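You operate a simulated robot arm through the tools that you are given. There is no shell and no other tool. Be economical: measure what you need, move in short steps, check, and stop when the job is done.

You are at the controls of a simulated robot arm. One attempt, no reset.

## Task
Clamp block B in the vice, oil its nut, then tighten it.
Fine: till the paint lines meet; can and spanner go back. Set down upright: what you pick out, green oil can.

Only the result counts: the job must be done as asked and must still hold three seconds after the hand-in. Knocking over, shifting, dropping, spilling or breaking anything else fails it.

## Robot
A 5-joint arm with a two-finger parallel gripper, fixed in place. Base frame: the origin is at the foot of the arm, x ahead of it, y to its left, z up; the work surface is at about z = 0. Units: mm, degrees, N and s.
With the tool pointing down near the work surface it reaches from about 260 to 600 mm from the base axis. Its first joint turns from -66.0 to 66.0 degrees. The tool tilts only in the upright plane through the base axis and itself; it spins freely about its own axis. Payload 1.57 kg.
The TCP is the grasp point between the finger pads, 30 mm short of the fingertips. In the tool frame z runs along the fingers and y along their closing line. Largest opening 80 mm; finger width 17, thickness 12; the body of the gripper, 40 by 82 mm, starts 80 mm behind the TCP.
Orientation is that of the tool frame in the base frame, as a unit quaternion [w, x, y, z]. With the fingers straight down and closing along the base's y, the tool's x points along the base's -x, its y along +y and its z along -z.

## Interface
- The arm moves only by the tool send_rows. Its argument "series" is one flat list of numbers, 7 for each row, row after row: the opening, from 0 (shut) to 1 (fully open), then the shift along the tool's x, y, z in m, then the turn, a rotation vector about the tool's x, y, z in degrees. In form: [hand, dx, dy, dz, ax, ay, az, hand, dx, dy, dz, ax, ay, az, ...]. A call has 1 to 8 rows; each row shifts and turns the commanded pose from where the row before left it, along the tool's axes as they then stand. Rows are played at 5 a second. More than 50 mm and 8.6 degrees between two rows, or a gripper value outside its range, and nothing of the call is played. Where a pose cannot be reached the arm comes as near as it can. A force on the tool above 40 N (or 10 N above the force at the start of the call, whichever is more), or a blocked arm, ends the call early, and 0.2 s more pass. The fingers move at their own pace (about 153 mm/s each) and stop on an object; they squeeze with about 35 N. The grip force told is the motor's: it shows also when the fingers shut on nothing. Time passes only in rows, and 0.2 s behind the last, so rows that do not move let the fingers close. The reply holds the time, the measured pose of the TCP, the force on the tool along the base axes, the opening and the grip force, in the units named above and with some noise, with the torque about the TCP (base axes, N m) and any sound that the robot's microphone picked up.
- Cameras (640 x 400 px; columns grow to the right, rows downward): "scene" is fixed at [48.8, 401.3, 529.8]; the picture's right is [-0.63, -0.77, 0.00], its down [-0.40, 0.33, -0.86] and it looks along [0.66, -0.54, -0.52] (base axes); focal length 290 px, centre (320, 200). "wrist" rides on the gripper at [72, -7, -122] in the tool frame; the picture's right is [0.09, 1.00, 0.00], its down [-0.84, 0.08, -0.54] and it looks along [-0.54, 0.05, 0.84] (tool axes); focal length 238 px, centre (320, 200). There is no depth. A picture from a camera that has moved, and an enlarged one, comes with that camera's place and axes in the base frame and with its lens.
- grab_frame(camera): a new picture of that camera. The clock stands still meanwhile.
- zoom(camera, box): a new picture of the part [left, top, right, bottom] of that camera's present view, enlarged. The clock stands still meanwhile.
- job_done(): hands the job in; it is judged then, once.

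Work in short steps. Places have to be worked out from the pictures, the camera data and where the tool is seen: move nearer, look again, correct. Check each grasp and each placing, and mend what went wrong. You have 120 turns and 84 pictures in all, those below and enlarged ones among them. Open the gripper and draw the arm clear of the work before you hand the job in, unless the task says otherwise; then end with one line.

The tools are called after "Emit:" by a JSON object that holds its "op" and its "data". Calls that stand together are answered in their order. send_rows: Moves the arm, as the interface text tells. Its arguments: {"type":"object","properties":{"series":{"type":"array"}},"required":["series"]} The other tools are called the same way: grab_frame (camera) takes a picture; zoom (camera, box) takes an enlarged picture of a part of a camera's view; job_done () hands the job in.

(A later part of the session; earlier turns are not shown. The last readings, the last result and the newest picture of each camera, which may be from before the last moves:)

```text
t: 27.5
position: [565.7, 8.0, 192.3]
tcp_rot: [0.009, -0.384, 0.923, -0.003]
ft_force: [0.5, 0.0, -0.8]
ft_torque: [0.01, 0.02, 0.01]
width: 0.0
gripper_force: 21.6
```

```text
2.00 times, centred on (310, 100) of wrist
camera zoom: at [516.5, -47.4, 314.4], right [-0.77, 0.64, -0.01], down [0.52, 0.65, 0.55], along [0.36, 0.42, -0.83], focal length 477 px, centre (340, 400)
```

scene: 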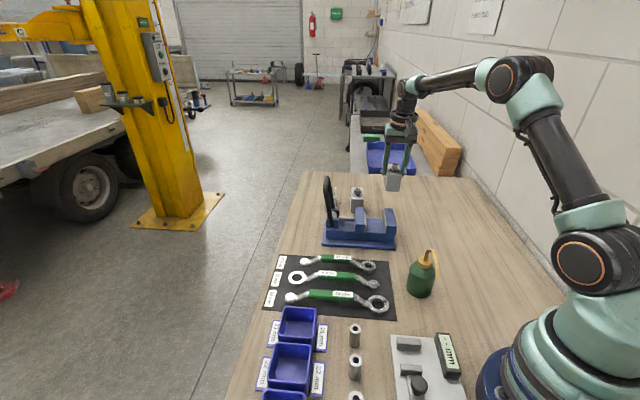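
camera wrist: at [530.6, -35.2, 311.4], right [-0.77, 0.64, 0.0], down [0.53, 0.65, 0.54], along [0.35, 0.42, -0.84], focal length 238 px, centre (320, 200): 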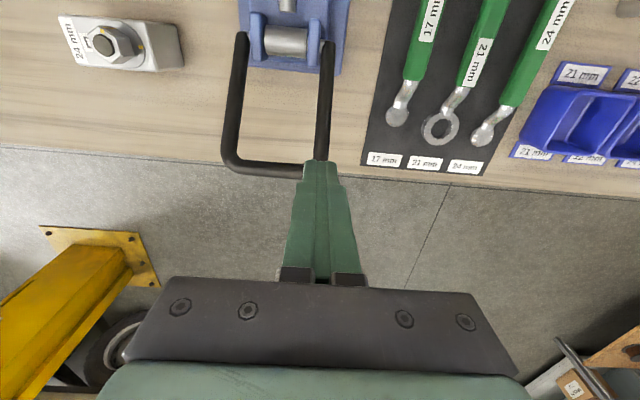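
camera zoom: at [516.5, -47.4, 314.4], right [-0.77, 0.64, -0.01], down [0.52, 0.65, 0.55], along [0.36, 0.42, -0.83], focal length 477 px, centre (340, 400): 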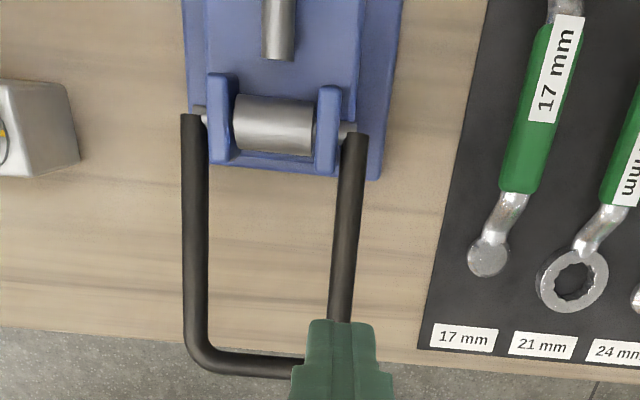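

The lever stays down by itself with the jaw on the block, so it is clamped. Next the oil can, at about (267,-72) with the spout toward az 135°. I move above it to inspect.

Emit:
{"op": "send_rows", "data": {"series": [0, 0.0335, 0.0194, -0.005, 0, 0, 0, 0, 0.0335, 0.0194, -0.005, 0, 0, 0, 0, 0.0335, 0.0194, -0.005, 0, 0, 0, 0, 0.0335, 0.0194, -0.005, 0, 0, 0, 0, 0.0335, 0.0194, -0.005, 0, 0, 0, 0, 0.0335, 0.0194, -0.005, 0, 0, 0, 0, 0.0335, 0.0194, -0.005, 0, 0, 0, 0, 0.0335, 0.0194, -0.005, 0, 0, 0]}}

Emit:
{"op": "send_rows", "data": {"series": [0.5, 0, 0, 0, 0, 0, -8.2, 1, 0, 0, 0, 0, 0, -8.2, 1, 0, 0, 0, 0, 0, -8.2, 1, 0, 0, 0, 0, 0, -8.2, 1, 0, 0, 0, 0, 0, -8.2, 1, 0, 0, 0, 0, 0, -8.2, 1, 0, 0, 0, 0, 0, -8.2]}}

Emit:
{"op": "send_rows", "data": {"series": [1, 0, 0, 0, 0, 0, -8.2, 1, 0, 0, 0, 0, 0, -8.2, 1, 0, 0, 0, 0, 0, -8.2, 1, 0, 0, 0, 0, 0, -8.0]}}

Emit:
{"op": "grab_frame", "data": {"camera": "wrist"}}

Emit:
{"op": "zoom", "data": {"camera": "scene", "box": [380, 220, 470, 310]}}

```text
t: 29.3
position: [261.9, -72.6, 223.0]
tcp_rot: [0.007, -0.384, 0.923, -0.005]
ft_force: [0.1, -0.4, 0.7]
ft_torque: [0.02, 0.03, 0.01]
width: 0.0
gripper_force: 21.2
```

```text
t: 30.9
position: [263.5, -73.5, 227.1]
tcp_rot: [-0.002, 0.781, -0.624, 0.008]
ft_force: [0.7, -0.3, -0.3]
ft_torque: [0.02, -0.03, 0.04]
width: 80.1
gripper_force: 0.1
```

```text
t: 31.9
position: [264.6, -72.5, 227.7]
tcp_rot: [-0.001, 0.925, -0.379, 0.008]
ft_force: [0.5, -0.1, -1.3]
ft_torque: [0.01, -0.02, 0.01]
width: 79.9
gripper_force: 0.0
```

```text
40 pictures are left
camera wrist: at [319.1, -118.5, 350.6], right [-0.63, -0.77, -0.01], down [-0.66, 0.54, 0.53], along [-0.41, 0.34, -0.85], focal length 238 px, centre (320, 200)
```

wrist: 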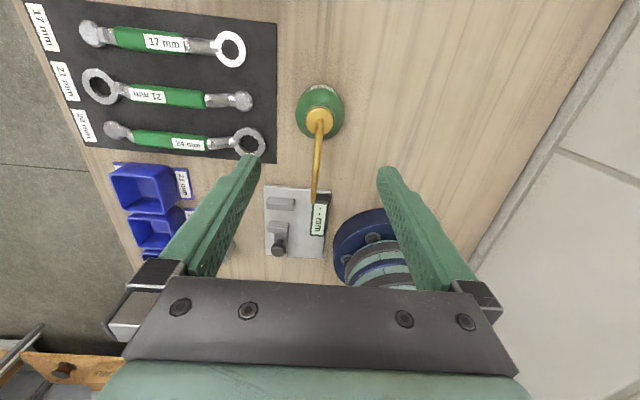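

```text
4.44 times, centred on (425, 265) of scene
camera zoom: at [48.8, 401.3, 529.8], right [-0.63, -0.77, 0.0], down [-0.4, 0.33, -0.86], along [0.66, -0.54, -0.52], focal length 1289 px, centre (-147, -89)
```

zoom: 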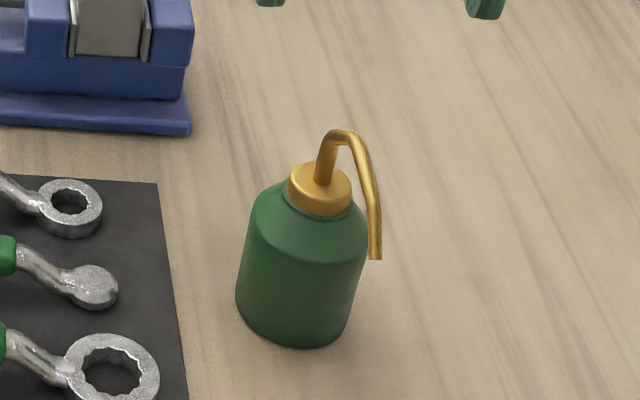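

Can centre is about (272.5,-79), body about 64 mm across, spout tip about 82 mm out at az 136°, z about 117. I descend partway around it and check.

Emit:
{"op": "send_rows", "data": {"series": [1, 0.0102, -0.001, 0, -0.45, -0.78, 0, 1, 0, 0, 0.04, 0, 0, 0, 1, 0, 0, 0.04, 0, 0, 0, 1, 0, 0, 0.03, 0, 0, 0, 1, 0, 0, 0, 0, 0, 0]}}

Emit:
{"op": "grab_frame", "data": {"camera": "wrist"}}

Emit:
{"op": "zoom", "data": {"camera": "scene", "box": [370, 190, 490, 310]}}

```text
t: 33.1
position: [272.7, -79.7, 119.5]
tcp_rot: [0.001, 0.925, -0.381, 0.001]
ft_force: [-0.6, 0.0, -0.2]
ft_torque: [-0.02, 0.01, -0.02]
width: 79.6
gripper_force: 0.0
```

```text
38 pictures are left
camera wrist: at [327.9, -125.5, 241.8], right [-0.64, -0.77, 0.0], down [-0.65, 0.53, 0.54], along [-0.42, 0.34, -0.84], focal length 238 px, centre (320, 200)
```

wrist: 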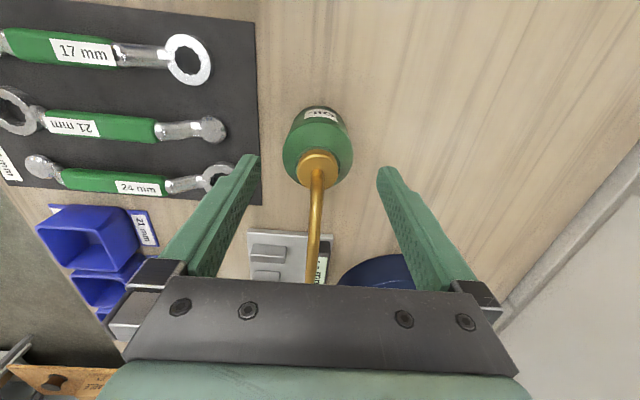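

```text
3.33 times, centred on (430, 250) of scene
camera zoom: at [48.8, 401.3, 529.8], right [-0.63, -0.77, 0.0], down [-0.4, 0.33, -0.86], along [0.66, -0.54, -0.52], focal length 967 px, centre (-47, 33)
```

zoom: 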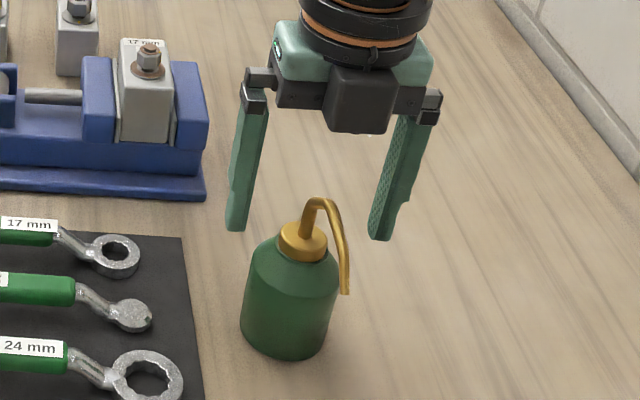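

Centred. I descend to z about 55 and grip.

Emit:
{"op": "send_rows", "data": {"series": [1, 0, 0, 0.032, 0, 0, 0, 1, 0, 0, 0.032, 0, 0, 0, 0, 0, 0, 0, 0, 0, 0, 0, 0, 0, 0, 0, 0, 0, 0, 0, 0, 0, 0, 0, 0]}}

Emit:
{"op": "grab_frame", "data": {"camera": "wrist"}}

```text
t: 33.7
position: [271.5, -77.0, 64.3]
tcp_rot: [0.001, 0.925, -0.379, -0.003]
ft_force: [-12.8, 8.9, 52.8]
ft_torque: [1.47, 0.01, 0.36]
width: 56.8
gripper_force: 26.8
stopped in row 3: the force on the tool passed its limit at 173 N (the readings are from after the stop); the commanded pose is now the measured one
```

```text
36 pictures are left
camera wrist: at [329.0, -123.3, 187.2], right [-0.63, -0.77, 0.0], down [-0.65, 0.53, 0.55], along [-0.42, 0.34, -0.84], focal length 238 px, centre (320, 200)
```

wrist: 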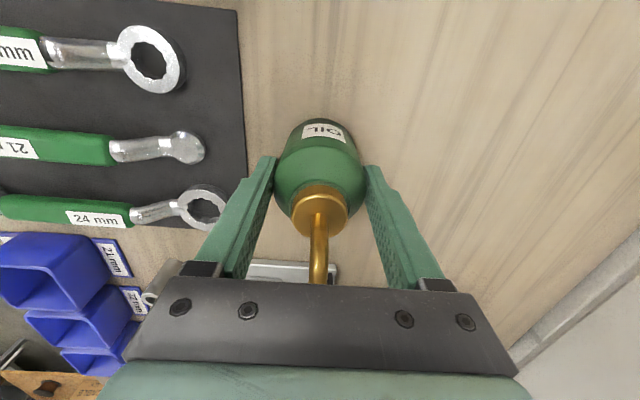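

Something hit at z about 64, probably the spout's bend against the palm. I open, rise a little, and inspect.

Emit:
{"op": "send_rows", "data": {"series": [1, 0, 0, -0.006, 0, 0, 0, 1, 0, 0, -0.006, 0, 0, 0, 1, 0, 0, 0, 0, 0, 0]}}

Emit:
{"op": "zoom", "data": {"camera": "scene", "box": [380, 200, 480, 310]}}

Emit:
{"op": "grab_frame", "data": {"camera": "wrist"}}

```text
t: 34.5
position: [271.5, -77.9, 75.3]
tcp_rot: [0.0, 0.925, -0.381, -0.002]
ft_force: [-0.2, 0.3, 1.1]
ft_torque: [0.0, 0.03, 0.04]
width: 79.8
gripper_force: 0.0
```

```text
3.64 times, centred on (430, 255) of scene
camera zoom: at [48.8, 401.3, 529.8], right [-0.63, -0.77, 0.0], down [-0.4, 0.33, -0.86], along [0.66, -0.54, -0.52], focal length 1055 px, centre (-80, 0)
```

zoom: 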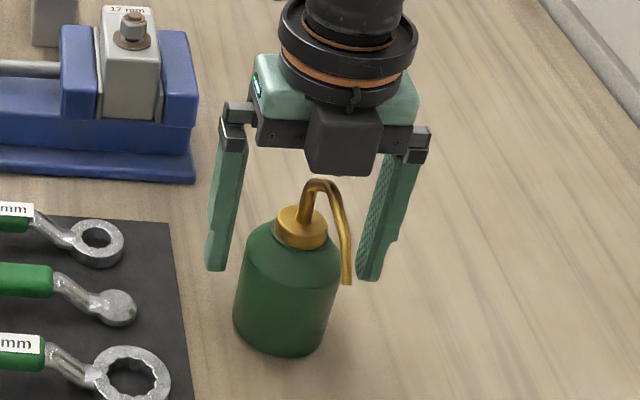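

```text
34 pictures are left
camera wrist: at [328.7, -123.4, 197.5], right [-0.63, -0.77, 0.0], down [-0.65, 0.53, 0.55], along [-0.42, 0.35, -0.84], focal length 238 px, centre (320, 200)
```

wrist: 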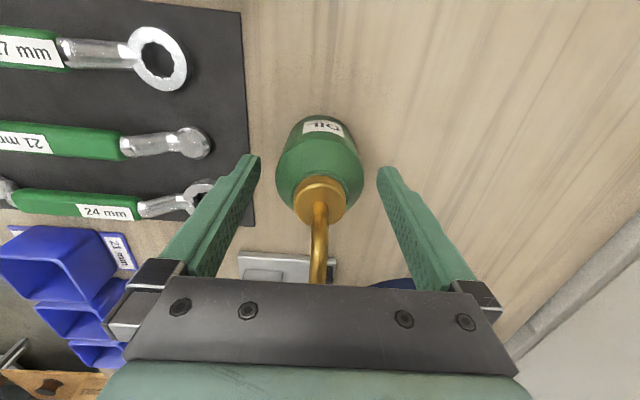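

The can is intact. I grip higher, at z about 70, leaving clearance under the palm.

Emit:
{"op": "send_rows", "data": {"series": [1, 0.001, -0.0005, 0.0055, 0, 0, 0, 0, 0, 0, 0, 0, 0, 0, 0, 0, 0, 0, 0, 0, 0, 0, 0, 0, 0, 0, 0, 0]}}

Emit:
{"op": "zoom", "data": {"camera": "scene", "box": [380, 200, 480, 310]}}

```text
t: 35.5
position: [273.4, -78.5, 70.5]
tcp_rot: [0.0, 0.925, -0.38, -0.003]
ft_force: [-5.5, -1.1, 13.8]
ft_torque: [0.21, 0.03, 0.07]
width: 56.2
gripper_force: 35.3
```

```text
3.64 times, centred on (430, 255) of scene
camera zoom: at [48.7, 401.3, 529.8], right [-0.63, -0.77, 0.0], down [-0.4, 0.33, -0.86], along [0.66, -0.54, -0.52], focal length 1055 px, centre (-80, 0)
```

zoom: 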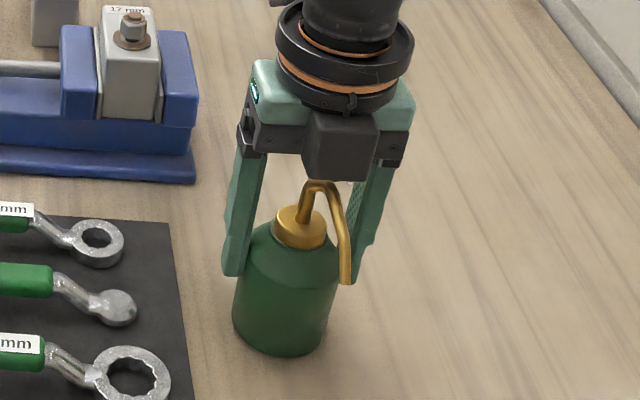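

There is 14 N on the tool, likely a light palm-on-spout contact. I reopen, raise 4 mm, and regrip.

Emit:
{"op": "send_rows", "data": {"series": [0.85, 0, 0, 0, 0, 0, 0, 0.85, 0, 0, -0.004, 0, 0, 0, 0, 0, 0, 0, 0, 0, 0, 0, 0, 0, 0, 0, 0, 0, 0, 0, 0, 0, 0, 0, 0]}}

```text
t: 36.7
position: [273.9, -79.2, 74.2]
tcp_rot: [0.0, 0.925, -0.381, -0.003]
ft_force: [-0.3, 0.1, 0.0]
ft_torque: [-0.01, -0.01, -0.02]
width: 56.4
gripper_force: 35.0
```

Clean grip at z=74. I lift and check.

Emit:
{"op": "send_rows", "data": {"series": [0, 0, 0, -0.01, 0, 0, 0, 0, 0, 0, -0.03, 0, 0, 0, 0, 0, 0, -0.04, 0, 0, 0, 0, 0, 0, -0.04, 0, 0, 0, 0, 0, 0, 0, 0, 0, 0]}}

Emit:
{"op": "zoom", "data": {"camera": "scene", "box": [370, 130, 490, 290]}}

```text
t: 37.9
position: [272.4, -79.4, 194.1]
tcp_rot: [0.0, 0.925, -0.381, -0.002]
ft_force: [-0.1, -0.3, -2.9]
ft_torque: [-0.02, -0.04, -0.02]
width: 56.3
gripper_force: 35.1
```

```text
2.50 times, centred on (430, 210) of scene
camera zoom: at [48.8, 401.3, 529.8], right [-0.63, -0.77, 0.0], down [-0.4, 0.33, -0.86], along [0.66, -0.54, -0.52], focal length 725 px, centre (45, 175)
```

zoom: 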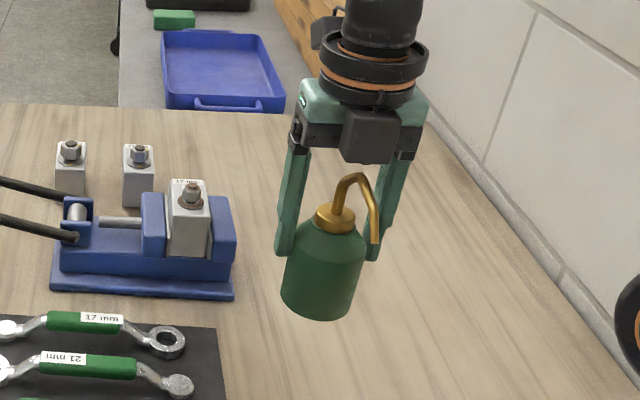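

The can is held upright. I move to the pouring station and turn so the spout points radially outward (yaw 135° to -16.5°), staying high.

Emit:
{"op": "send_rows", "data": {"series": [0, 0.032, -0.0165, 0, 0, 0, 0, 0, 0.032, -0.0165, 0, 0, 0, 0, 0, 0.032, -0.0165, 0, 0, 0, 0, 0, 0, 0, 0, 0, 0, 8.4, 0, 0, 0, 0, 0, 0, 8.4, 0, 0, 0, 0, 0, 0, 8.4, 0, 0, 0, 0, 0, 0, 8.4, 0, 0, 0, 0, 0, 0, 8.4]}}

Emit:
{"op": "send_rows", "data": {"series": [0, 0, 0, 0, 0, 0, 8.4, 0, 0, 0, 0, 0, 0, 8.4, 0, 0, 0, 0, 0, 0, 8.4, 0, 0, 0, 0, 0, 0, 8.4, 0, 0, 0, 0, 0, 0, 8.4, 0, 0, 0, 0, 0, 0, 8.4, 0, 0, 0, 0, 0, 0, 8.4]}}

Emit:
{"op": "send_rows", "data": {"series": [0, 0, 0, 0, 0, 0, 8.4, 0, 0, 0, 0, 0, 0, 8.4, 0, 0, 0, 0, 0, 0, 8.4, 0, 0, 0, 0, 0, 0, 8.4, 0, 0, 0, 0, 0, 0, 8.4, 0, 0, 0, 0, 0, 0, 8.4]}}

Emit:
{"op": "grab_frame", "data": {"camera": "wrist"}}

```text
t: 39.7
position: [376.2, -110.1, 193.9]
tcp_rot: [0.001, 0.726, -0.688, -0.003]
ft_force: [-0.3, 0.0, -2.8]
ft_torque: [0.01, -0.03, 0.0]
width: 56.1
gripper_force: 35.4
```

```text
t: 41.3
position: [376.6, -110.8, 194.5]
tcp_rot: [-0.003, -0.296, 0.955, 0.002]
ft_force: [0.1, 1.0, -3.9]
ft_torque: [-0.01, 0.01, -0.01]
width: 56.7
gripper_force: 35.0
```

```text
t: 42.7
position: [375.1, -111.5, 194.5]
tcp_rot: [-0.003, 0.14, 0.99, 0.0]
ft_force: [0.3, 0.6, -4.5]
ft_torque: [0.01, -0.01, 0.0]
width: 56.5
gripper_force: 34.8
```

```text
31 pictures are left
camera wrist: at [306.1, -97.5, 316.7], right [0.19, 0.98, 0.0], down [0.83, -0.16, 0.54], along [0.53, -0.1, -0.84], focal length 238 px, centre (320, 200)
```

wrist: 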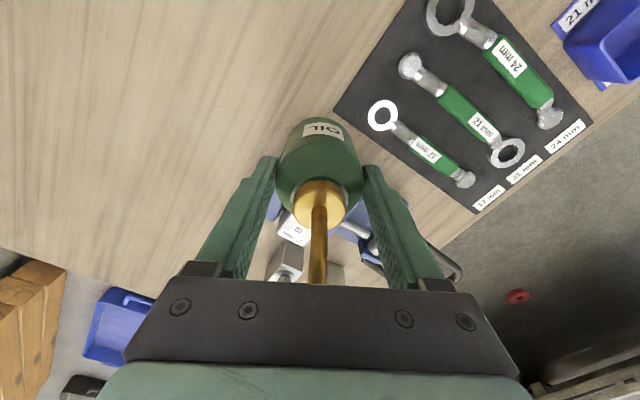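

The spout tip should be right above the nut, at about (455,-134). I check through the scene camera.

Emit:
{"op": "zoom", "data": {"camera": "scene", "box": [330, 100, 450, 230]}}

```text
3.08 times, centred on (390, 165) of scene
camera zoom: at [48.8, 401.3, 529.8], right [-0.63, -0.77, 0.0], down [-0.4, 0.33, -0.86], along [0.66, -0.54, -0.52], focal length 893 px, centre (105, 308)
```

zoom: 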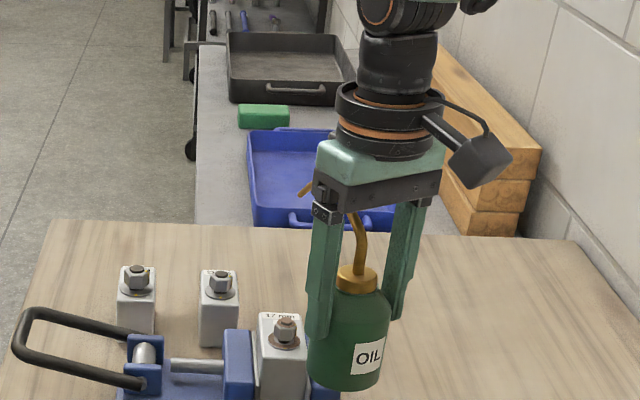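

Tip verified at about (456,-132,237), over the nut at (456,-134.5,118). I lower so the tip is about 13 mm above the stud.

Emit:
{"op": "send_rows", "data": {"series": [0, 0, 0, 0.035, 0, 0, 0, 0, 0, 0, 0.035, 0, 0, 0, 0, 0, 0, 0.025, 0, 0, 0, 0, 0, 0, 0.006, 0, 0, 0, 0, 0, 0, 0, 0, 0, 0]}}

Emit:
{"op": "zoom", "data": {"camera": "scene", "box": [340, 160, 420, 240]}}

```text
t: 43.9
position: [378.1, -109.5, 91.5]
tcp_rot: [-0.003, 0.138, 0.99, 0.001]
ft_force: [0.2, 0.3, -3.5]
ft_torque: [-0.01, 0.02, 0.0]
width: 56.2
gripper_force: 35.0
```

```text
5.00 times, centred on (380, 200) of scene
camera zoom: at [48.8, 401.3, 529.8], right [-0.63, -0.77, 0.0], down [-0.4, 0.33, -0.86], along [0.66, -0.54, -0.52], focal length 1450 px, centre (20, 200)
```

zoom: 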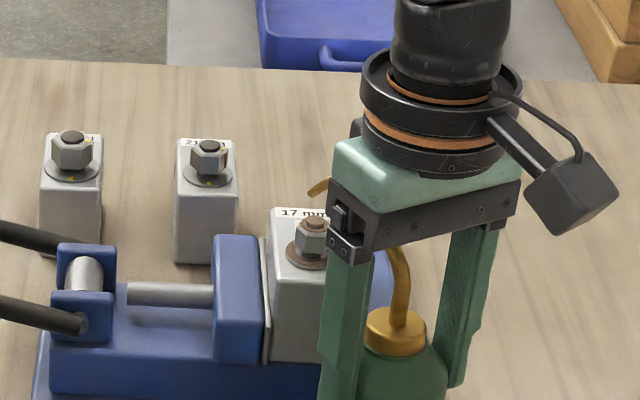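

The tip is about 4 mm off; I correct that and then tilt the can about its spout tip in steps, listening for oil.

Emit:
{"op": "send_rows", "data": {"series": [0, 0.0033, -0.003, 0, 0, 0, 0, 0, 0.00545, 0, -0.01274, 0, 8.5, 0, 0, 0.00545, 0, -0.01274, 0, 8.5, 0, 0, 0.00545, 0, -0.01274, 0, 8.5, 0, 0, 0, 0, 0, 0, 0, 0]}}

Emit:
{"op": "zoom", "data": {"camera": "scene", "box": [340, 160, 420, 240]}}

```text
t: 45.1
position: [364.7, -108.3, 130.7]
tcp_rot: [-0.221, 0.136, 0.965, 0.034]
ft_force: [-0.2, 0.1, -4.3]
ft_torque: [-0.02, -0.03, 0.0]
width: 56.3
gripper_force: 34.9
```

```text
5.00 times, centred on (380, 200) of scene
camera zoom: at [48.8, 401.3, 529.8], right [-0.63, -0.77, 0.0], down [-0.4, 0.33, -0.86], along [0.66, -0.54, -0.52], focal length 1450 px, centre (20, 200)
```

zoom: 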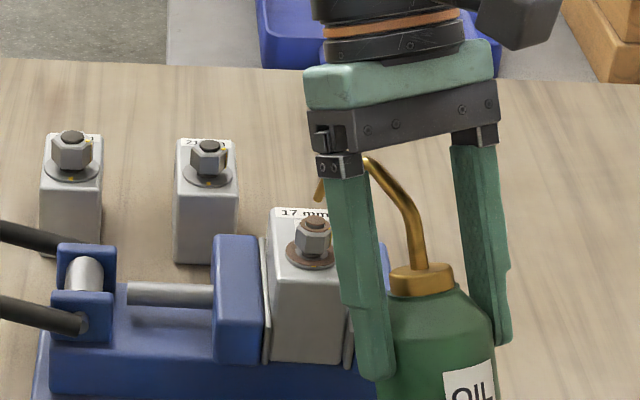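

The tip is right above the nut. No sound so far, so I tilt further.

Emit:
{"op": "send_rows", "data": {"series": [0, 0.00545, 0, -0.01274, 0, 8.5, 0, 0, 0.00545, 0, -0.01274, 0, 8.5, 0, 0, 0, 0, 0, 0, 0, 0, 0, 0, 0, 0, 0, 0, 0]}}

Emit:
{"op": "zoom", "data": {"camera": "scene", "box": [340, 160, 420, 240]}}

```text
t: 46.1
position: [366.7, -110.5, 159.6]
tcp_rot: [-0.361, 0.131, 0.921, 0.057]
ft_force: [-0.5, -0.9, -3.4]
ft_torque: [-0.04, -0.1, 0.0]
width: 56.5
gripper_force: 34.7
```

```text
5.00 times, centred on (380, 200) of scene
camera zoom: at [48.8, 401.3, 529.8], right [-0.63, -0.77, 0.0], down [-0.4, 0.33, -0.86], along [0.66, -0.54, -0.52], focal length 1450 px, centre (20, 200)
```

zoom: 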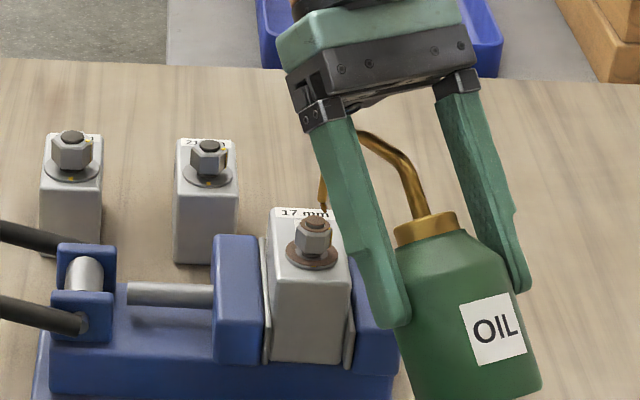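

Emit:
{"op": "send_rows", "data": {"series": [0, 0.004, 0, -0.006, 0, 0, 0, 0, 0.00545, 0, -0.01274, 0, 8.5, 0, 0, 0.00545, 0, -0.01274, 0, 8.5, 0, 0, 0, 0, 0, 0, 0, 0, 0, 0, 0, 0, 0, 0, 0, 0, 0, 0, 0, 0, 0, 0]}}

Emit:
{"op": "zoom", "data": {"camera": "scene", "box": [340, 160, 420, 240]}}

```text
t: 47.5
position: [356.8, -107.3, 182.3]
tcp_rot: [-0.492, 0.124, 0.858, 0.076]
ft_force: [0.5, -0.3, -3.1]
ft_torque: [-0.03, -0.16, 0.01]
width: 56.6
gripper_force: 35.8
out of reach, approached as far as the arm can: row 3
```

```text
5.00 times, centred on (380, 200) of scene
camera zoom: at [48.8, 401.3, 529.8], right [-0.63, -0.77, 0.0], down [-0.4, 0.33, -0.86], along [0.66, -0.54, -0.52], focal length 1450 px, centre (20, 200)
```

zoom: 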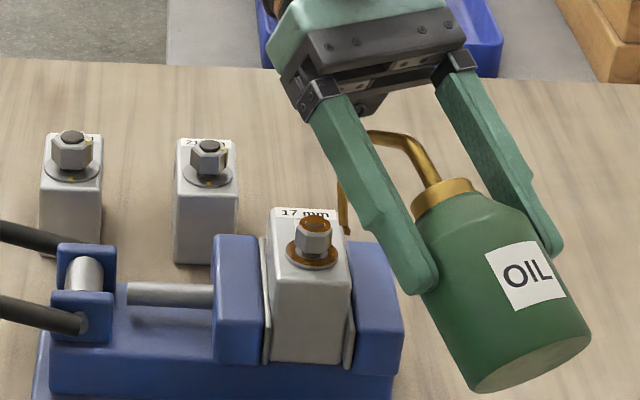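

The nut now looks wet with oil. I return the can upright immediately, pivoting about the grip so the tip rises.

Emit:
{"op": "send_rows", "data": {"series": [0, 0, 0, 0, 0, -8.5, 0, 0, 0, 0, 0, 0, -8.5, 0, 0, 0, 0, 0, 0, -8.5, 0, 0, 0, 0, 0, 0, -8.5, 0, 0, 0, 0, 0, 0, -8.5, 0, 0, 0, 0, 0, 0, -8.5, 0, 0, 0, 0, 0, 0, -8.3, 0]}}

Emit:
{"op": "zoom", "data": {"camera": "scene", "box": [330, 170, 430, 250]}}

```text
t: 49.1
position: [357.7, -108.2, 183.5]
tcp_rot: [-0.004, 0.139, 0.99, 0.001]
ft_force: [-0.1, 0.9, -3.5]
ft_torque: [-0.01, 0.02, 0.05]
width: 56.3
gripper_force: 35.2
```

```text
5.00 times, centred on (380, 210) of scene
camera zoom: at [48.8, 401.3, 529.8], right [-0.63, -0.77, 0.0], down [-0.4, 0.33, -0.86], along [0.66, -0.54, -0.52], focal length 1450 px, centre (20, 150)
```

zoom: 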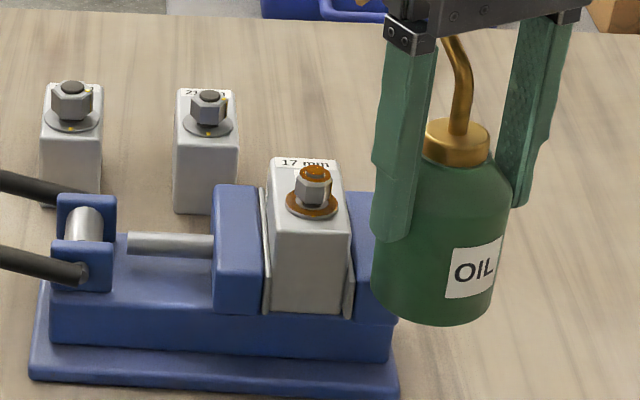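

Oiled with no spill visible. I rotate the can back to its original heading.

Emit:
{"op": "send_rows", "data": {"series": [0, 0, 0, 0, 0, 0, -8.4, 0, 0, 0, 0, 0, 0, -8.4, 0, 0, 0, 0, 0, 0, -8.4, 0, 0, 0, 0, 0, 0, -8.4, 0, 0, 0, 0, 0, 0, -8.4, 0, 0, 0, 0, 0, 0, -8.4, 0, 0, 0, 0, 0, 0, -8.4]}}

Emit:
{"op": "send_rows", "data": {"series": [0, 0, 0, 0, 0, 0, -8.4, 0, 0, 0, 0, 0, 0, -8.4, 0, 0, 0, 0, 0, 0, -8.4, 0, 0, 0, 0, 0, 0, -8.4, 0, 0, 0, 0, 0, 0, -8.4, 0, 0, 0, 0, 0, 0, -8.4, 0, 0, 0, 0, 0, 0, -8.4]}}

Emit:
{"op": "send_rows", "data": {"series": [0, 0, 0, 0, 0, 0, -8.4, 0, 0, 0, 0, 0, 0, -8.4, 0, 0, 0, 0, 0, 0, -8.4, 0, 0, 0, 0, 0, 0, -8.4, 0, -0.04, 0.0195, 0, 0, 0, 0, 0, -0.04, 0.0195, 0, 0, 0, 0, 0, 0, 0, 0, 0, 0, 0]}}

```text
t: 50.7
position: [356.3, -107.8, 183.7]
tcp_rot: [-0.003, -0.367, 0.93, 0.003]
ft_force: [-0.3, -0.6, -3.5]
ft_torque: [-0.02, 0.01, -0.01]
width: 56.3
gripper_force: 35.0
```

```text
t: 52.3
position: [357.4, -106.9, 182.5]
tcp_rot: [0.001, 0.776, -0.63, -0.005]
ft_force: [-0.1, 0.5, -2.5]
ft_torque: [-0.02, -0.03, -0.02]
width: 56.4
gripper_force: 35.0
```

```text
t: 53.9
position: [272.9, -80.9, 189.0]
tcp_rot: [0.002, 0.925, -0.379, -0.005]
ft_force: [-0.4, -0.1, -3.6]
ft_torque: [-0.03, -0.01, 0.0]
width: 56.5
gripper_force: 34.9
```

Back over its spot. I lower gently to the original height.

Emit:
{"op": "send_rows", "data": {"series": [0, -0.0007, -0.0012, 0.04, 0, 0, 0, 0, 0, 0, 0.04, 0, 0, 0, 0, 0, 0, 0.025, 0, 0, 0, 0, 0, 0, 0.005, 0, 0, 0, 0, 0, 0, 0, 0, 0, 0]}}

Emit:
{"op": "send_rows", "data": {"series": [0, 0, 0, 0.0015, 0, 0, 0, 0, 0, 0, 0.0015, 0, 0, 0, 0, 0, 0, 0.0, 0, 0, 0]}}

Emit:
{"op": "zoom", "data": {"camera": "scene", "box": [380, 200, 480, 310]}}

```text
t: 55.1
position: [272.6, -79.0, 74.4]
tcp_rot: [0.0, 0.925, -0.38, -0.004]
ft_force: [0.6, 0.8, -3.8]
ft_torque: [0.02, 0.02, 0.04]
width: 56.2
gripper_force: 34.9
```

```text
t: 55.9
position: [273.2, -78.7, 73.3]
tcp_rot: [0.0, 0.925, -0.38, -0.003]
ft_force: [-6.8, -3.9, 27.2]
ft_torque: [0.13, 0.18, 0.06]
width: 56.4
gripper_force: 35.0
```

```text
3.64 times, centred on (430, 255) of scene
camera zoom: at [48.7, 401.3, 529.8], right [-0.63, -0.77, 0.0], down [-0.4, 0.33, -0.86], along [0.66, -0.54, -0.52], focal length 1055 px, centre (-80, 0)
```

zoom: 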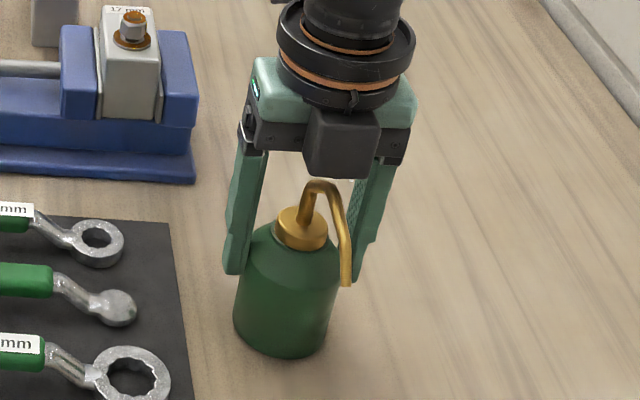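

Seated exactly where it was. I release and rise.

Emit:
{"op": "send_rows", "data": {"series": [0, 0, 0, -0.0012, 0, 0, 0, 1, 0, 0, 0, 0, 0, 0, 1, 0, 0, 0, 0, 0, 0, 1, 0, 0, -0.03, 0, 0, 0, 1, 0, 0, -0.04, 0, 0, 0, 1, 0, 0, -0.045, 0, 0, 0, 1, 0, 0, -0.03, 0, 0, 0]}}

Emit:
{"op": "grab_frame", "data": {"camera": "wrist"}}

Emit:
{"op": "zoom", "data": {"camera": "scene", "box": [255, 240, 455, 330]}}

```text
t: 57.5
position: [272.2, -76.6, 218.6]
tcp_rot: [0.0, 0.925, -0.381, -0.005]
ft_force: [-0.4, -0.1, -0.1]
ft_torque: [-0.01, -0.02, 0.0]
width: 79.7
gripper_force: 0.0
```

```text
23 pictures are left
camera wrist: at [329.5, -122.4, 340.3], right [-0.63, -0.77, 0.0], down [-0.64, 0.53, 0.55], along [-0.43, 0.35, -0.84], focal length 238 px, centre (320, 200)
```

wrist: 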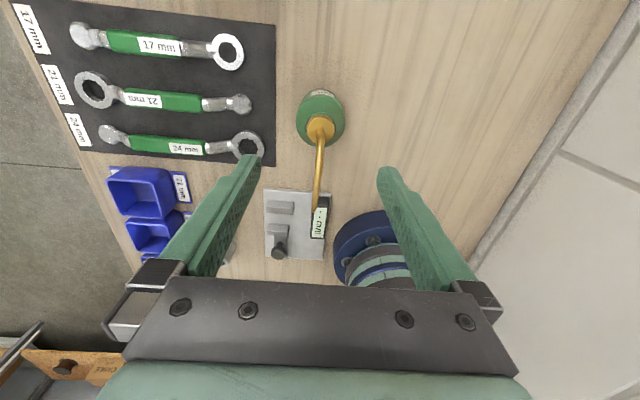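

```text
3.20 times, centred on (355, 285) of scene
camera zoom: at [48.8, 401.3, 529.8], right [-0.63, -0.77, 0.0], down [-0.4, 0.33, -0.86], along [0.66, -0.54, -0.52], focal length 928 px, centre (208, -72)
```

zoom: 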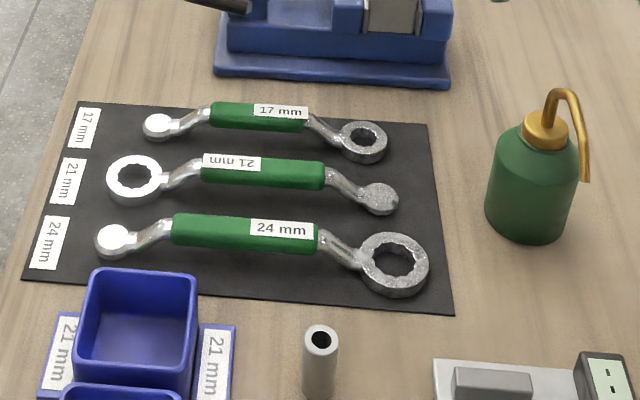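

The can is back in place. The 17 mm spanner lies along the 45° line, ring at about (387,-32), handle centre about (448,28), z about 25. I move above it with the fingers closing across the handle.

Emit:
{"op": "send_rows", "data": {"series": [1, 0.01, -0.0395, 0, 0, 0, 0, 1, 0.01, -0.0395, 0, 0, 0, 0, 1, 0.01, -0.0395, 0, 0, 0, 0, 1, 0.01, -0.0395, 0, 0, 0, 0, 1, 0.01, -0.0395, 0, 0, 0, 0, 1, 0, 0, 0, 0, 0, 8.2, 1, 0, 0, 0, 0, 0, 8.2, 1, 0, 0, 0, 0, 0, 8.2]}}

Emit:
{"op": "send_rows", "data": {"series": [1, 0, 0, 0.008, 0, 0, 8.2, 1, 0, 0, 0.008, 0, 0, 8.2, 1, 0, 0, 0.008, 0, 0, 8.2, 1, 0, 0, 0.008, 0, 0, 8.2, 1, 0, 0, 0.008, 0, 0, 8.2, 1, 0, 0, 0.008, 0, 0, 8.2, 1, 0, 0, 0.008, 0, 0, 8.2, 1, 0, 0, 0.008, 0, 0, 8.2]}}

Emit:
{"op": "grab_frame", "data": {"camera": "wrist"}}

```text
t: 59.3
position: [446.8, 26.5, 216.0]
tcp_rot: [0.003, 0.822, -0.569, -0.003]
ft_force: [-0.1, -0.2, 0.4]
ft_torque: [-0.01, 0.07, 0.03]
width: 80.0
gripper_force: 0.0
```

```text
t: 61.1
position: [447.7, 26.4, 152.0]
tcp_rot: [-0.004, -0.381, 0.924, 0.001]
ft_force: [0.7, 0.6, -0.7]
ft_torque: [0.04, 0.0, 0.03]
width: 80.0
gripper_force: 0.2
```

```text
21 pictures are left
camera wrist: at [402.5, -28.3, 275.4], right [-0.77, 0.64, 0.01], down [0.54, 0.65, 0.54], along [0.34, 0.42, -0.84], focal length 238 px, centre (320, 200)
```

wrist: 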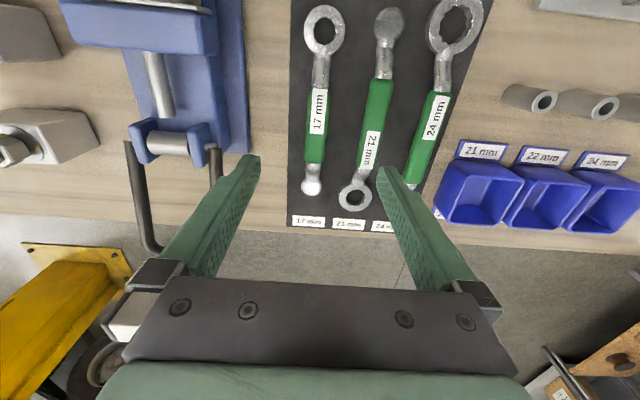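

Handle axis at v of about 300, parallel to the tool. I narrow the fingers (the neighbouring spanner is close), shift 2 mm, descend, and grip.

Emit:
{"op": "send_rows", "data": {"series": [0.5, 0, -0.0018, 0.02, 0, 0, 0, 0.5, 0, 0, 0.04, 0, 0, 0, 0.5, 0, 0, 0.035, 0, 0, 0, 0.5, 0, 0, 0.019, 0, 0, 0, 0.5, 0, 0, 0, 0, 0, 0, 0, 0, 0, 0, 0, 0, 0, 0, 0, 0, 0, 0, 0, 0, 0, 0, 0, 0, 0, 0, 0]}}

Emit:
{"op": "zoom", "data": {"camera": "wrist", "box": [220, 0, 420, 200]}}

```text
t: 62.9
position: [448.7, 24.7, 37.0]
tcp_rot: [-0.004, -0.383, 0.924, 0.001]
ft_force: [-0.1, -0.3, -0.5]
ft_torque: [0.08, -0.11, -0.08]
width: 21.4
gripper_force: 34.3
```

```text
2.00 times, centred on (320, 100) of wrist
camera zoom: at [402.9, -29.9, 160.4], right [-0.77, 0.64, 0.01], down [0.54, 0.65, 0.54], along [0.34, 0.42, -0.84], focal length 477 px, centre (320, 400)
```

zoom: 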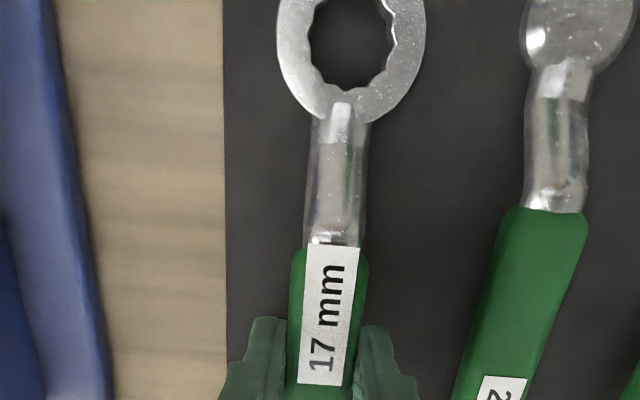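

Gripped (21.4 mm), ring 84 mm from the TCP. I lift and carry it over to the nut, ring about 25 mm above the stud.

Emit:
{"op": "send_rows", "data": {"series": [0, 0, 0, -0.015, 0, 0, 0, 0, 0, 0, -0.04, 0, 0, 0, 0, 0, 0, -0.045, 0, 0, 0, 0, 0, 0, -0.04, 0, 0, 0, 0, 0.008, -0.04, 0, 0, 0, 0, 0, 0.008, -0.04, 0, 0, 0, 0, 0, 0.008, -0.039, 0, 0, 0, 0, 0, 0, 0, 0, 0, 0, 0]}}

Emit:
{"op": "grab_frame", "data": {"camera": "wrist"}}

Emit:
{"op": "zoom", "data": {"camera": "scene", "box": [310, 130, 420, 240]}}

```text
t: 64.7
position: [516.7, -76.3, 176.7]
tcp_rot: [-0.004, -0.383, 0.924, 0.002]
ft_force: [-1.3, -0.3, -2.8]
ft_torque: [0.03, 0.02, 0.02]
width: 21.6
gripper_force: 34.7
```

```text
19 pictures are left
camera wrist: at [470.7, -131.7, 299.9], right [-0.77, 0.64, 0.01], down [0.54, 0.65, 0.54], along [0.34, 0.42, -0.84], focal length 238 px, centre (320, 200)
```

wrist: 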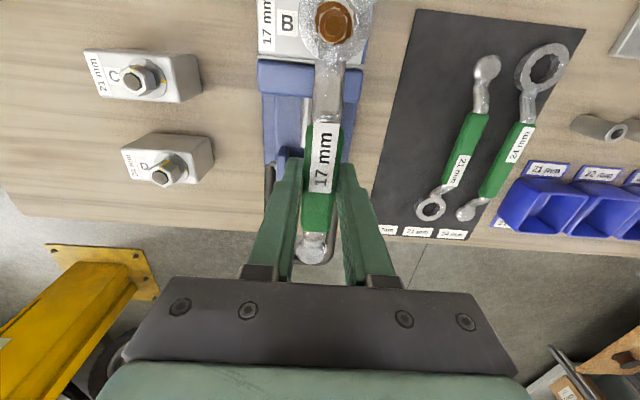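

```text
3.64 times, centred on (365, 185) of scene
camera zoom: at [48.8, 401.2, 529.8], right [-0.63, -0.77, 0.0], down [-0.4, 0.33, -0.86], along [0.66, -0.54, -0.52], focal length 1055 px, centre (156, 254)
```

zoom: 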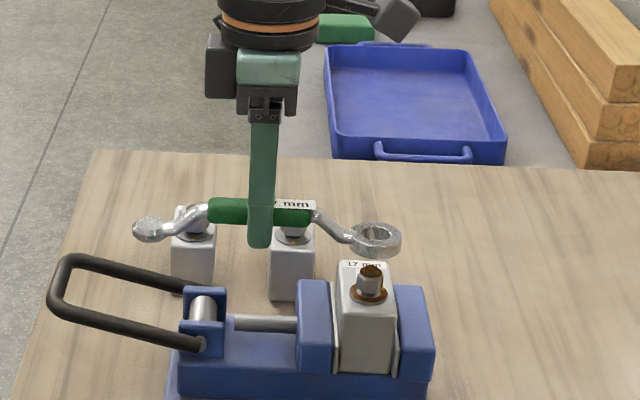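

Emit:
{"op": "zoom", "data": {"camera": "wrist", "box": [285, 0, 385, 60]}}

```text
6.40 times, centred on (335, 30) of wrist
camera zoom: at [470.7, -131.7, 299.9], right [-0.77, 0.64, 0.01], down [0.54, 0.65, 0.54], along [0.34, 0.42, -0.84], focal length 1525 px, centre (224, 1288)
```

zoom: 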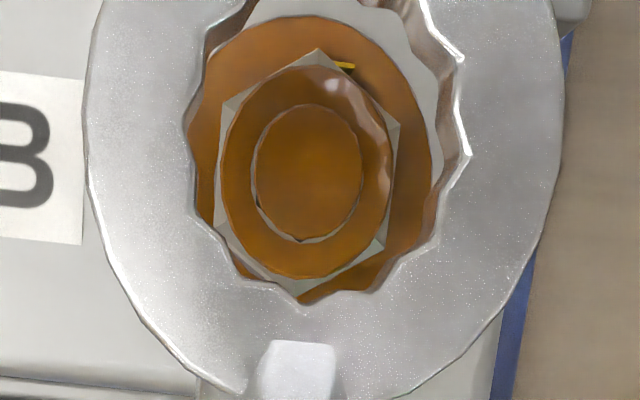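

The ring is concentric with the nut and its points look aligned to the hexagon. I lower onto it carefully; engagement is expected between TCP z=150 and 139.

Emit:
{"op": "send_rows", "data": {"series": [0, 0, 0, 0.015, 0, 0, 0, 0, 0, 0, 0.008, 0, 0, 0, 0, 0, 0, 0.003, 0, 0, 0, 0, 0, 0, 0.002, 0, 0, 0, 0, 0, 0, 0.002, 0, 0, 0, 0, 0, 0, 0, 0, 0, 0]}}

Emit:
{"op": "zoom", "data": {"camera": "wrist", "box": [285, 0, 385, 60]}}

```text
t: 66.1
position: [515.7, -75.1, 147.7]
tcp_rot: [-0.003, -0.384, 0.924, 0.002]
ft_force: [-0.1, 0.2, -1.9]
ft_torque: [0.01, -0.02, 0.03]
width: 21.4
gripper_force: 35.0
```

```text
6.40 times, centred on (335, 30) of wrist
camera zoom: at [470.7, -130.6, 270.4], right [-0.77, 0.64, 0.01], down [0.54, 0.65, 0.54], along [0.34, 0.42, -0.84], focal length 1525 px, centre (224, 1288)
```

zoom: 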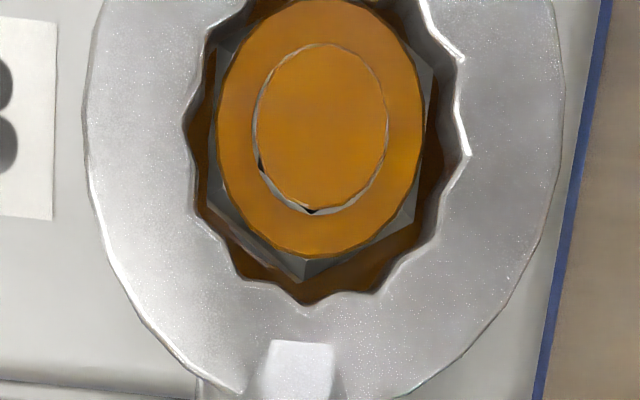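

Well centred. I continue down in small steps.

Emit:
{"op": "send_rows", "data": {"series": [0, 0.0004, 0, 0.002, 0, 0, 0, 0, 0, 0, 0.002, 0, 0, 0, 0, 0, 0, 0.002, 0, 0, 0, 0, 0, 0, 0.002, 0, 0, 0, 0, 0, 0, 0.002, 0, 0, 0]}}

```text
t: 67.3
position: [515.2, -75.9, 137.7]
tcp_rot: [-0.004, -0.384, 0.923, 0.003]
ft_force: [0.1, 0.3, -1.9]
ft_torque: [-0.01, -0.03, 0.0]
width: 21.5
gripper_force: 34.5
```

No contact force, so the ring appears to be sliding over the nut. I take a scene look while going a bit lower.

Emit:
{"op": "send_rows", "data": {"series": [0, 0, 0, 0.002, 0, 0, 0, 0, 0, 0, 0.0015, 0, 0, 0, 0, 0, 0, 0, 0, 0, 0]}}

Emit:
{"op": "zoom", "data": {"camera": "scene", "box": [330, 175, 410, 235]}}

```text
t: 68.1
position: [516.6, -75.5, 135.6]
tcp_rot: [-0.002, -0.383, 0.924, 0.002]
ft_force: [-4.8, 1.7, 12.8]
ft_torque: [-0.73, 0.72, -0.23]
width: 21.6
gripper_force: 34.6
```

```text
6.67 times, centred on (370, 205) of scene
camera zoom: at [48.7, 401.3, 529.8], right [-0.63, -0.77, 0.0], down [-0.4, 0.33, -0.86], along [0.66, -0.54, -0.52], focal length 1934 px, centre (-13, 167)
```

zoom: 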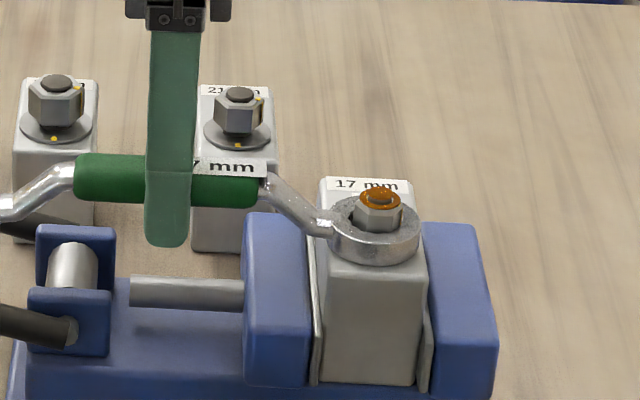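

The ring is seated on the nut. I back off 1 mm and start turning clockwise about the nut: 20° in 5° rows.

Emit:
{"op": "send_rows", "data": {"series": [0, 0, 0, -0.001, 0, 0, 0, 0, 0.00043, -0.00732, 0, 0, 0, 5, 0, 0.00043, -0.00732, 0, 0, 0, 5, 0, 0.00043, -0.00732, 0, 0, 0, 5, 0, 0.00043, -0.00732, 0, 0, 0, 5]}}

Emit:
{"op": "zoom", "data": {"camera": "wrist", "box": [270, 0, 400, 80]}}

```text
t: 69.3
position: [532.5, -100.6, 135.3]
tcp_rot: [-0.004, -0.217, 0.976, 0.002]
ft_force: [-0.1, 4.1, 9.8]
ft_torque: [-0.22, 0.62, -0.17]
width: 21.1
gripper_force: 34.0
```

```text
4.92 times, centred on (335, 40) of wrist
camera zoom: at [472.1, -135.5, 257.5], right [-0.5, 0.86, 0.01], down [0.73, 0.42, 0.54], along [0.46, 0.27, -0.84], focal length 1173 px, centre (246, 988)
```

zoom: 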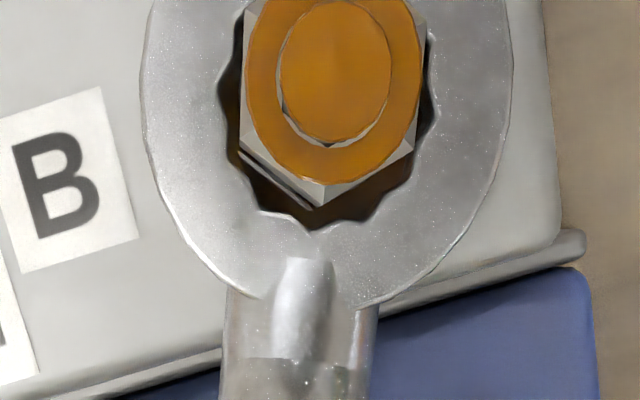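

The nut turns with the ring, force low. I continue 40° more.

Emit:
{"op": "send_rows", "data": {"series": [0, 0.00043, -0.00732, 0, 0, 0, 5, 0, 0.00043, -0.00732, 0, 0, 0, 5, 0, 0.00043, -0.00732, 0, 0, 0, 5, 0, 0.00043, -0.00732, 0, 0, 0, 5, 0, 0.00043, -0.00732, 0, 0, 0, 5, 0, 0.00043, -0.00732, 0, 0, 0, 5, 0, 0.00043, -0.00732, 0, 0, 0, 5, 0, 0.00043, -0.00732, 0, 0, 0, 5]}}

Emit:
{"op": "zoom", "data": {"camera": "wrist", "box": [270, 0, 400, 80]}}

```text
t: 71.1
position: [535.8, -155.9, 133.0]
tcp_rot: [-0.005, 0.131, 0.991, 0.0]
ft_force: [0.2, -0.9, -1.3]
ft_torque: [0.0, 0.01, 0.4]
width: 21.5
gripper_force: 34.6
```

```text
4.92 times, centred on (335, 40) of wrist
camera zoom: at [467.3, -144.1, 257.2], right [0.17, 0.99, 0.0], down [0.83, -0.14, 0.53], along [0.53, -0.09, -0.85], focal length 1173 px, centre (246, 988)
```

zoom: 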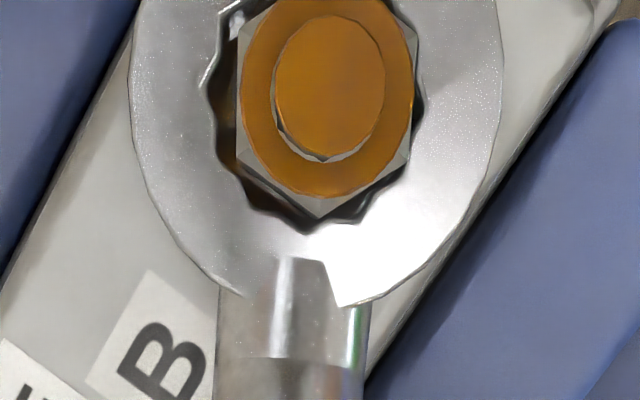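

Turned about 60°. I turn another 13°, then lift the ring off to read the paint lines.

Emit:
{"op": "send_rows", "data": {"series": [0, 0.00043, -0.00732, 0, 0, 0, 5, 0, 0.00043, -0.00732, 0, 0, 0, 5, 0, 0.0002, -0.0044, 0, 0, 0, 3, 0, 0, 0, 0, 0, 0, 0]}}

Emit:
{"op": "send_rows", "data": {"series": [0, 0, 0, -0.01, 0, 0, 0, 0, 0, 0, -0.02, 0, 0, 0, 0, 0, 0, -0.02, 0, 0, 0, 0, 0, 0, 0, 0, 0, 0]}}

Emit:
{"op": "zoom", "data": {"camera": "wrist", "box": [270, 0, 400, 80]}}

Emit:
{"op": "zoom", "data": {"camera": "scene", "box": [345, 180, 405, 225]}}

```text
t: 72.1
position: [529.3, -174.1, 135.4]
tcp_rot: [-0.004, 0.24, 0.971, 0.0]
ft_force: [7.4, 6.8, -0.2]
ft_torque: [0.24, -0.12, 0.05]
width: 21.9
gripper_force: 34.7
```

```text
t: 73.1
position: [529.2, -173.1, 185.0]
tcp_rot: [-0.004, 0.242, 0.97, 0.0]
ft_force: [0.0, 0.4, -2.0]
ft_torque: [0.0, 0.0, 0.0]
width: 21.5
gripper_force: 34.3
```

```text
4.92 times, centred on (335, 40) of wrist
camera zoom: at [465.6, -144.5, 307.9], right [0.38, 0.92, 0.0], down [0.78, -0.32, 0.53], along [0.49, -0.21, -0.85], focal length 1173 px, centre (246, 988)
```

zoom: 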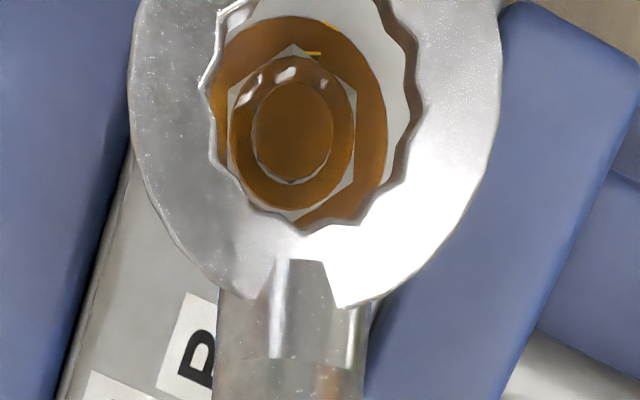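

```text
8.89 times, centred on (375, 202) of scene
camera zoom: at [48.8, 401.3, 529.8], right [-0.63, -0.77, 0.0], down [-0.4, 0.33, -0.86], along [0.66, -0.54, -0.52], focal length 2578 px, centre (-169, 178)
```

zoom: 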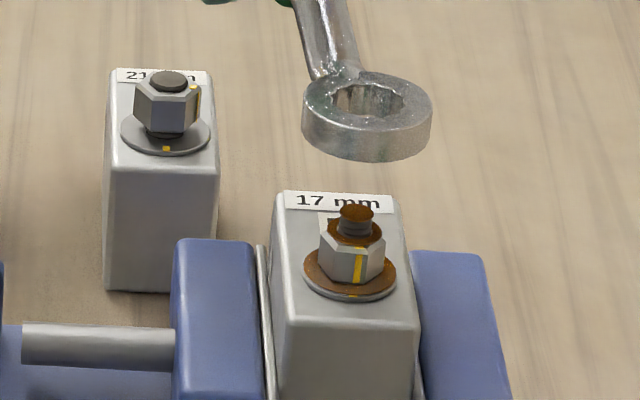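

Excellent: the marks are nearly lined up; a bit more clockwise seems needed. I zoom tighter to measure.

Emit:
{"op": "zoom", "data": {"camera": "scene", "box": [364, 195, 384, 209]}}

```text
16.00 times, centred on (374, 202) of scene
camera zoom: at [48.8, 401.3, 529.8], right [-0.63, -0.77, 0.0], down [-0.4, 0.33, -0.86], along [0.66, -0.54, -0.52], focal length 4641 px, centre (-544, 168)
```

zoom: 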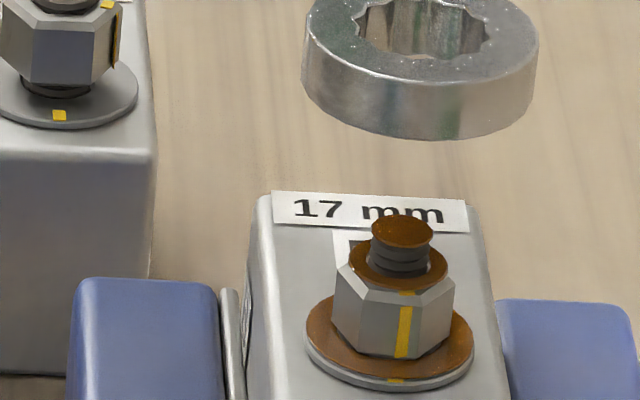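

About 6° clockwise remains. I lower the ring back on, turn 6.5°, and lift off to check.

Emit:
{"op": "send_rows", "data": {"series": [0, 0, 0, 0.02, 0, 0, 0, 0, 0, 0, 0.014, 0, 0, 0, 0, 0, 0, 0.008, 0, 0, 0, 0, 0, 0, 0.004, 0, 0, 0, 0, 0, 0, 0.0025, 0, 0, 0, 0, 0, 0, 0, 0, 0, 0]}}

```text
t: 74.5
position: [529.6, -173.3, 134.9]
tcp_rot: [-0.005, 0.241, 0.971, 0.0]
ft_force: [-0.6, 4.8, -1.1]
ft_torque: [0.11, 0.06, 0.38]
width: 21.3
gripper_force: 34.3
```

Emit:
{"op": "send_rows", "data": {"series": [0, 0.00026, -0.0044, 0, 0, 0, 3, 0, 0.0003, -0.0051, 0, 0, 0, 3.5, 0, 0, 0, 0, 0, 0, 0]}}

Emit:
{"op": "send_rows", "data": {"series": [0, 0, 0, -0.01, 0, 0, 0, 0, 0, 0, -0.02, 0, 0, 0, 0, 0, 0, -0.02, 0, 0, 0, 0, 0, 0, 0, 0, 0, 0]}}

Emit:
{"op": "zoom", "data": {"camera": "scene", "box": [364, 195, 384, 209]}}

```text
t: 75.3
position: [525.1, -182.4, 136.1]
tcp_rot: [-0.003, 0.296, 0.955, -0.001]
ft_force: [8.9, 4.0, -1.3]
ft_torque: [0.15, -0.25, 0.29]
width: 21.4
gripper_force: 34.7
```

```text
t: 76.3
position: [524.7, -178.9, 186.5]
tcp_rot: [-0.004, 0.296, 0.955, 0.001]
ft_force: [-0.1, -0.1, -2.6]
ft_torque: [0.01, 0.01, 0.03]
width: 21.5
gripper_force: 34.4
```

```text
16.00 times, centred on (374, 202) of scene
camera zoom: at [48.8, 401.3, 529.8], right [-0.63, -0.77, 0.0], down [-0.4, 0.33, -0.86], along [0.66, -0.54, -0.52], focal length 4641 px, centre (-544, 168)
```

zoom: 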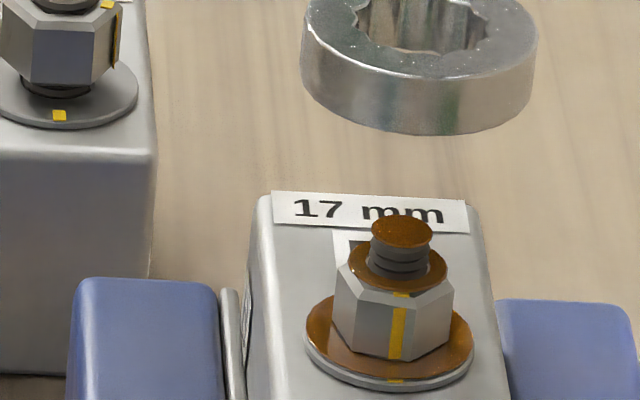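

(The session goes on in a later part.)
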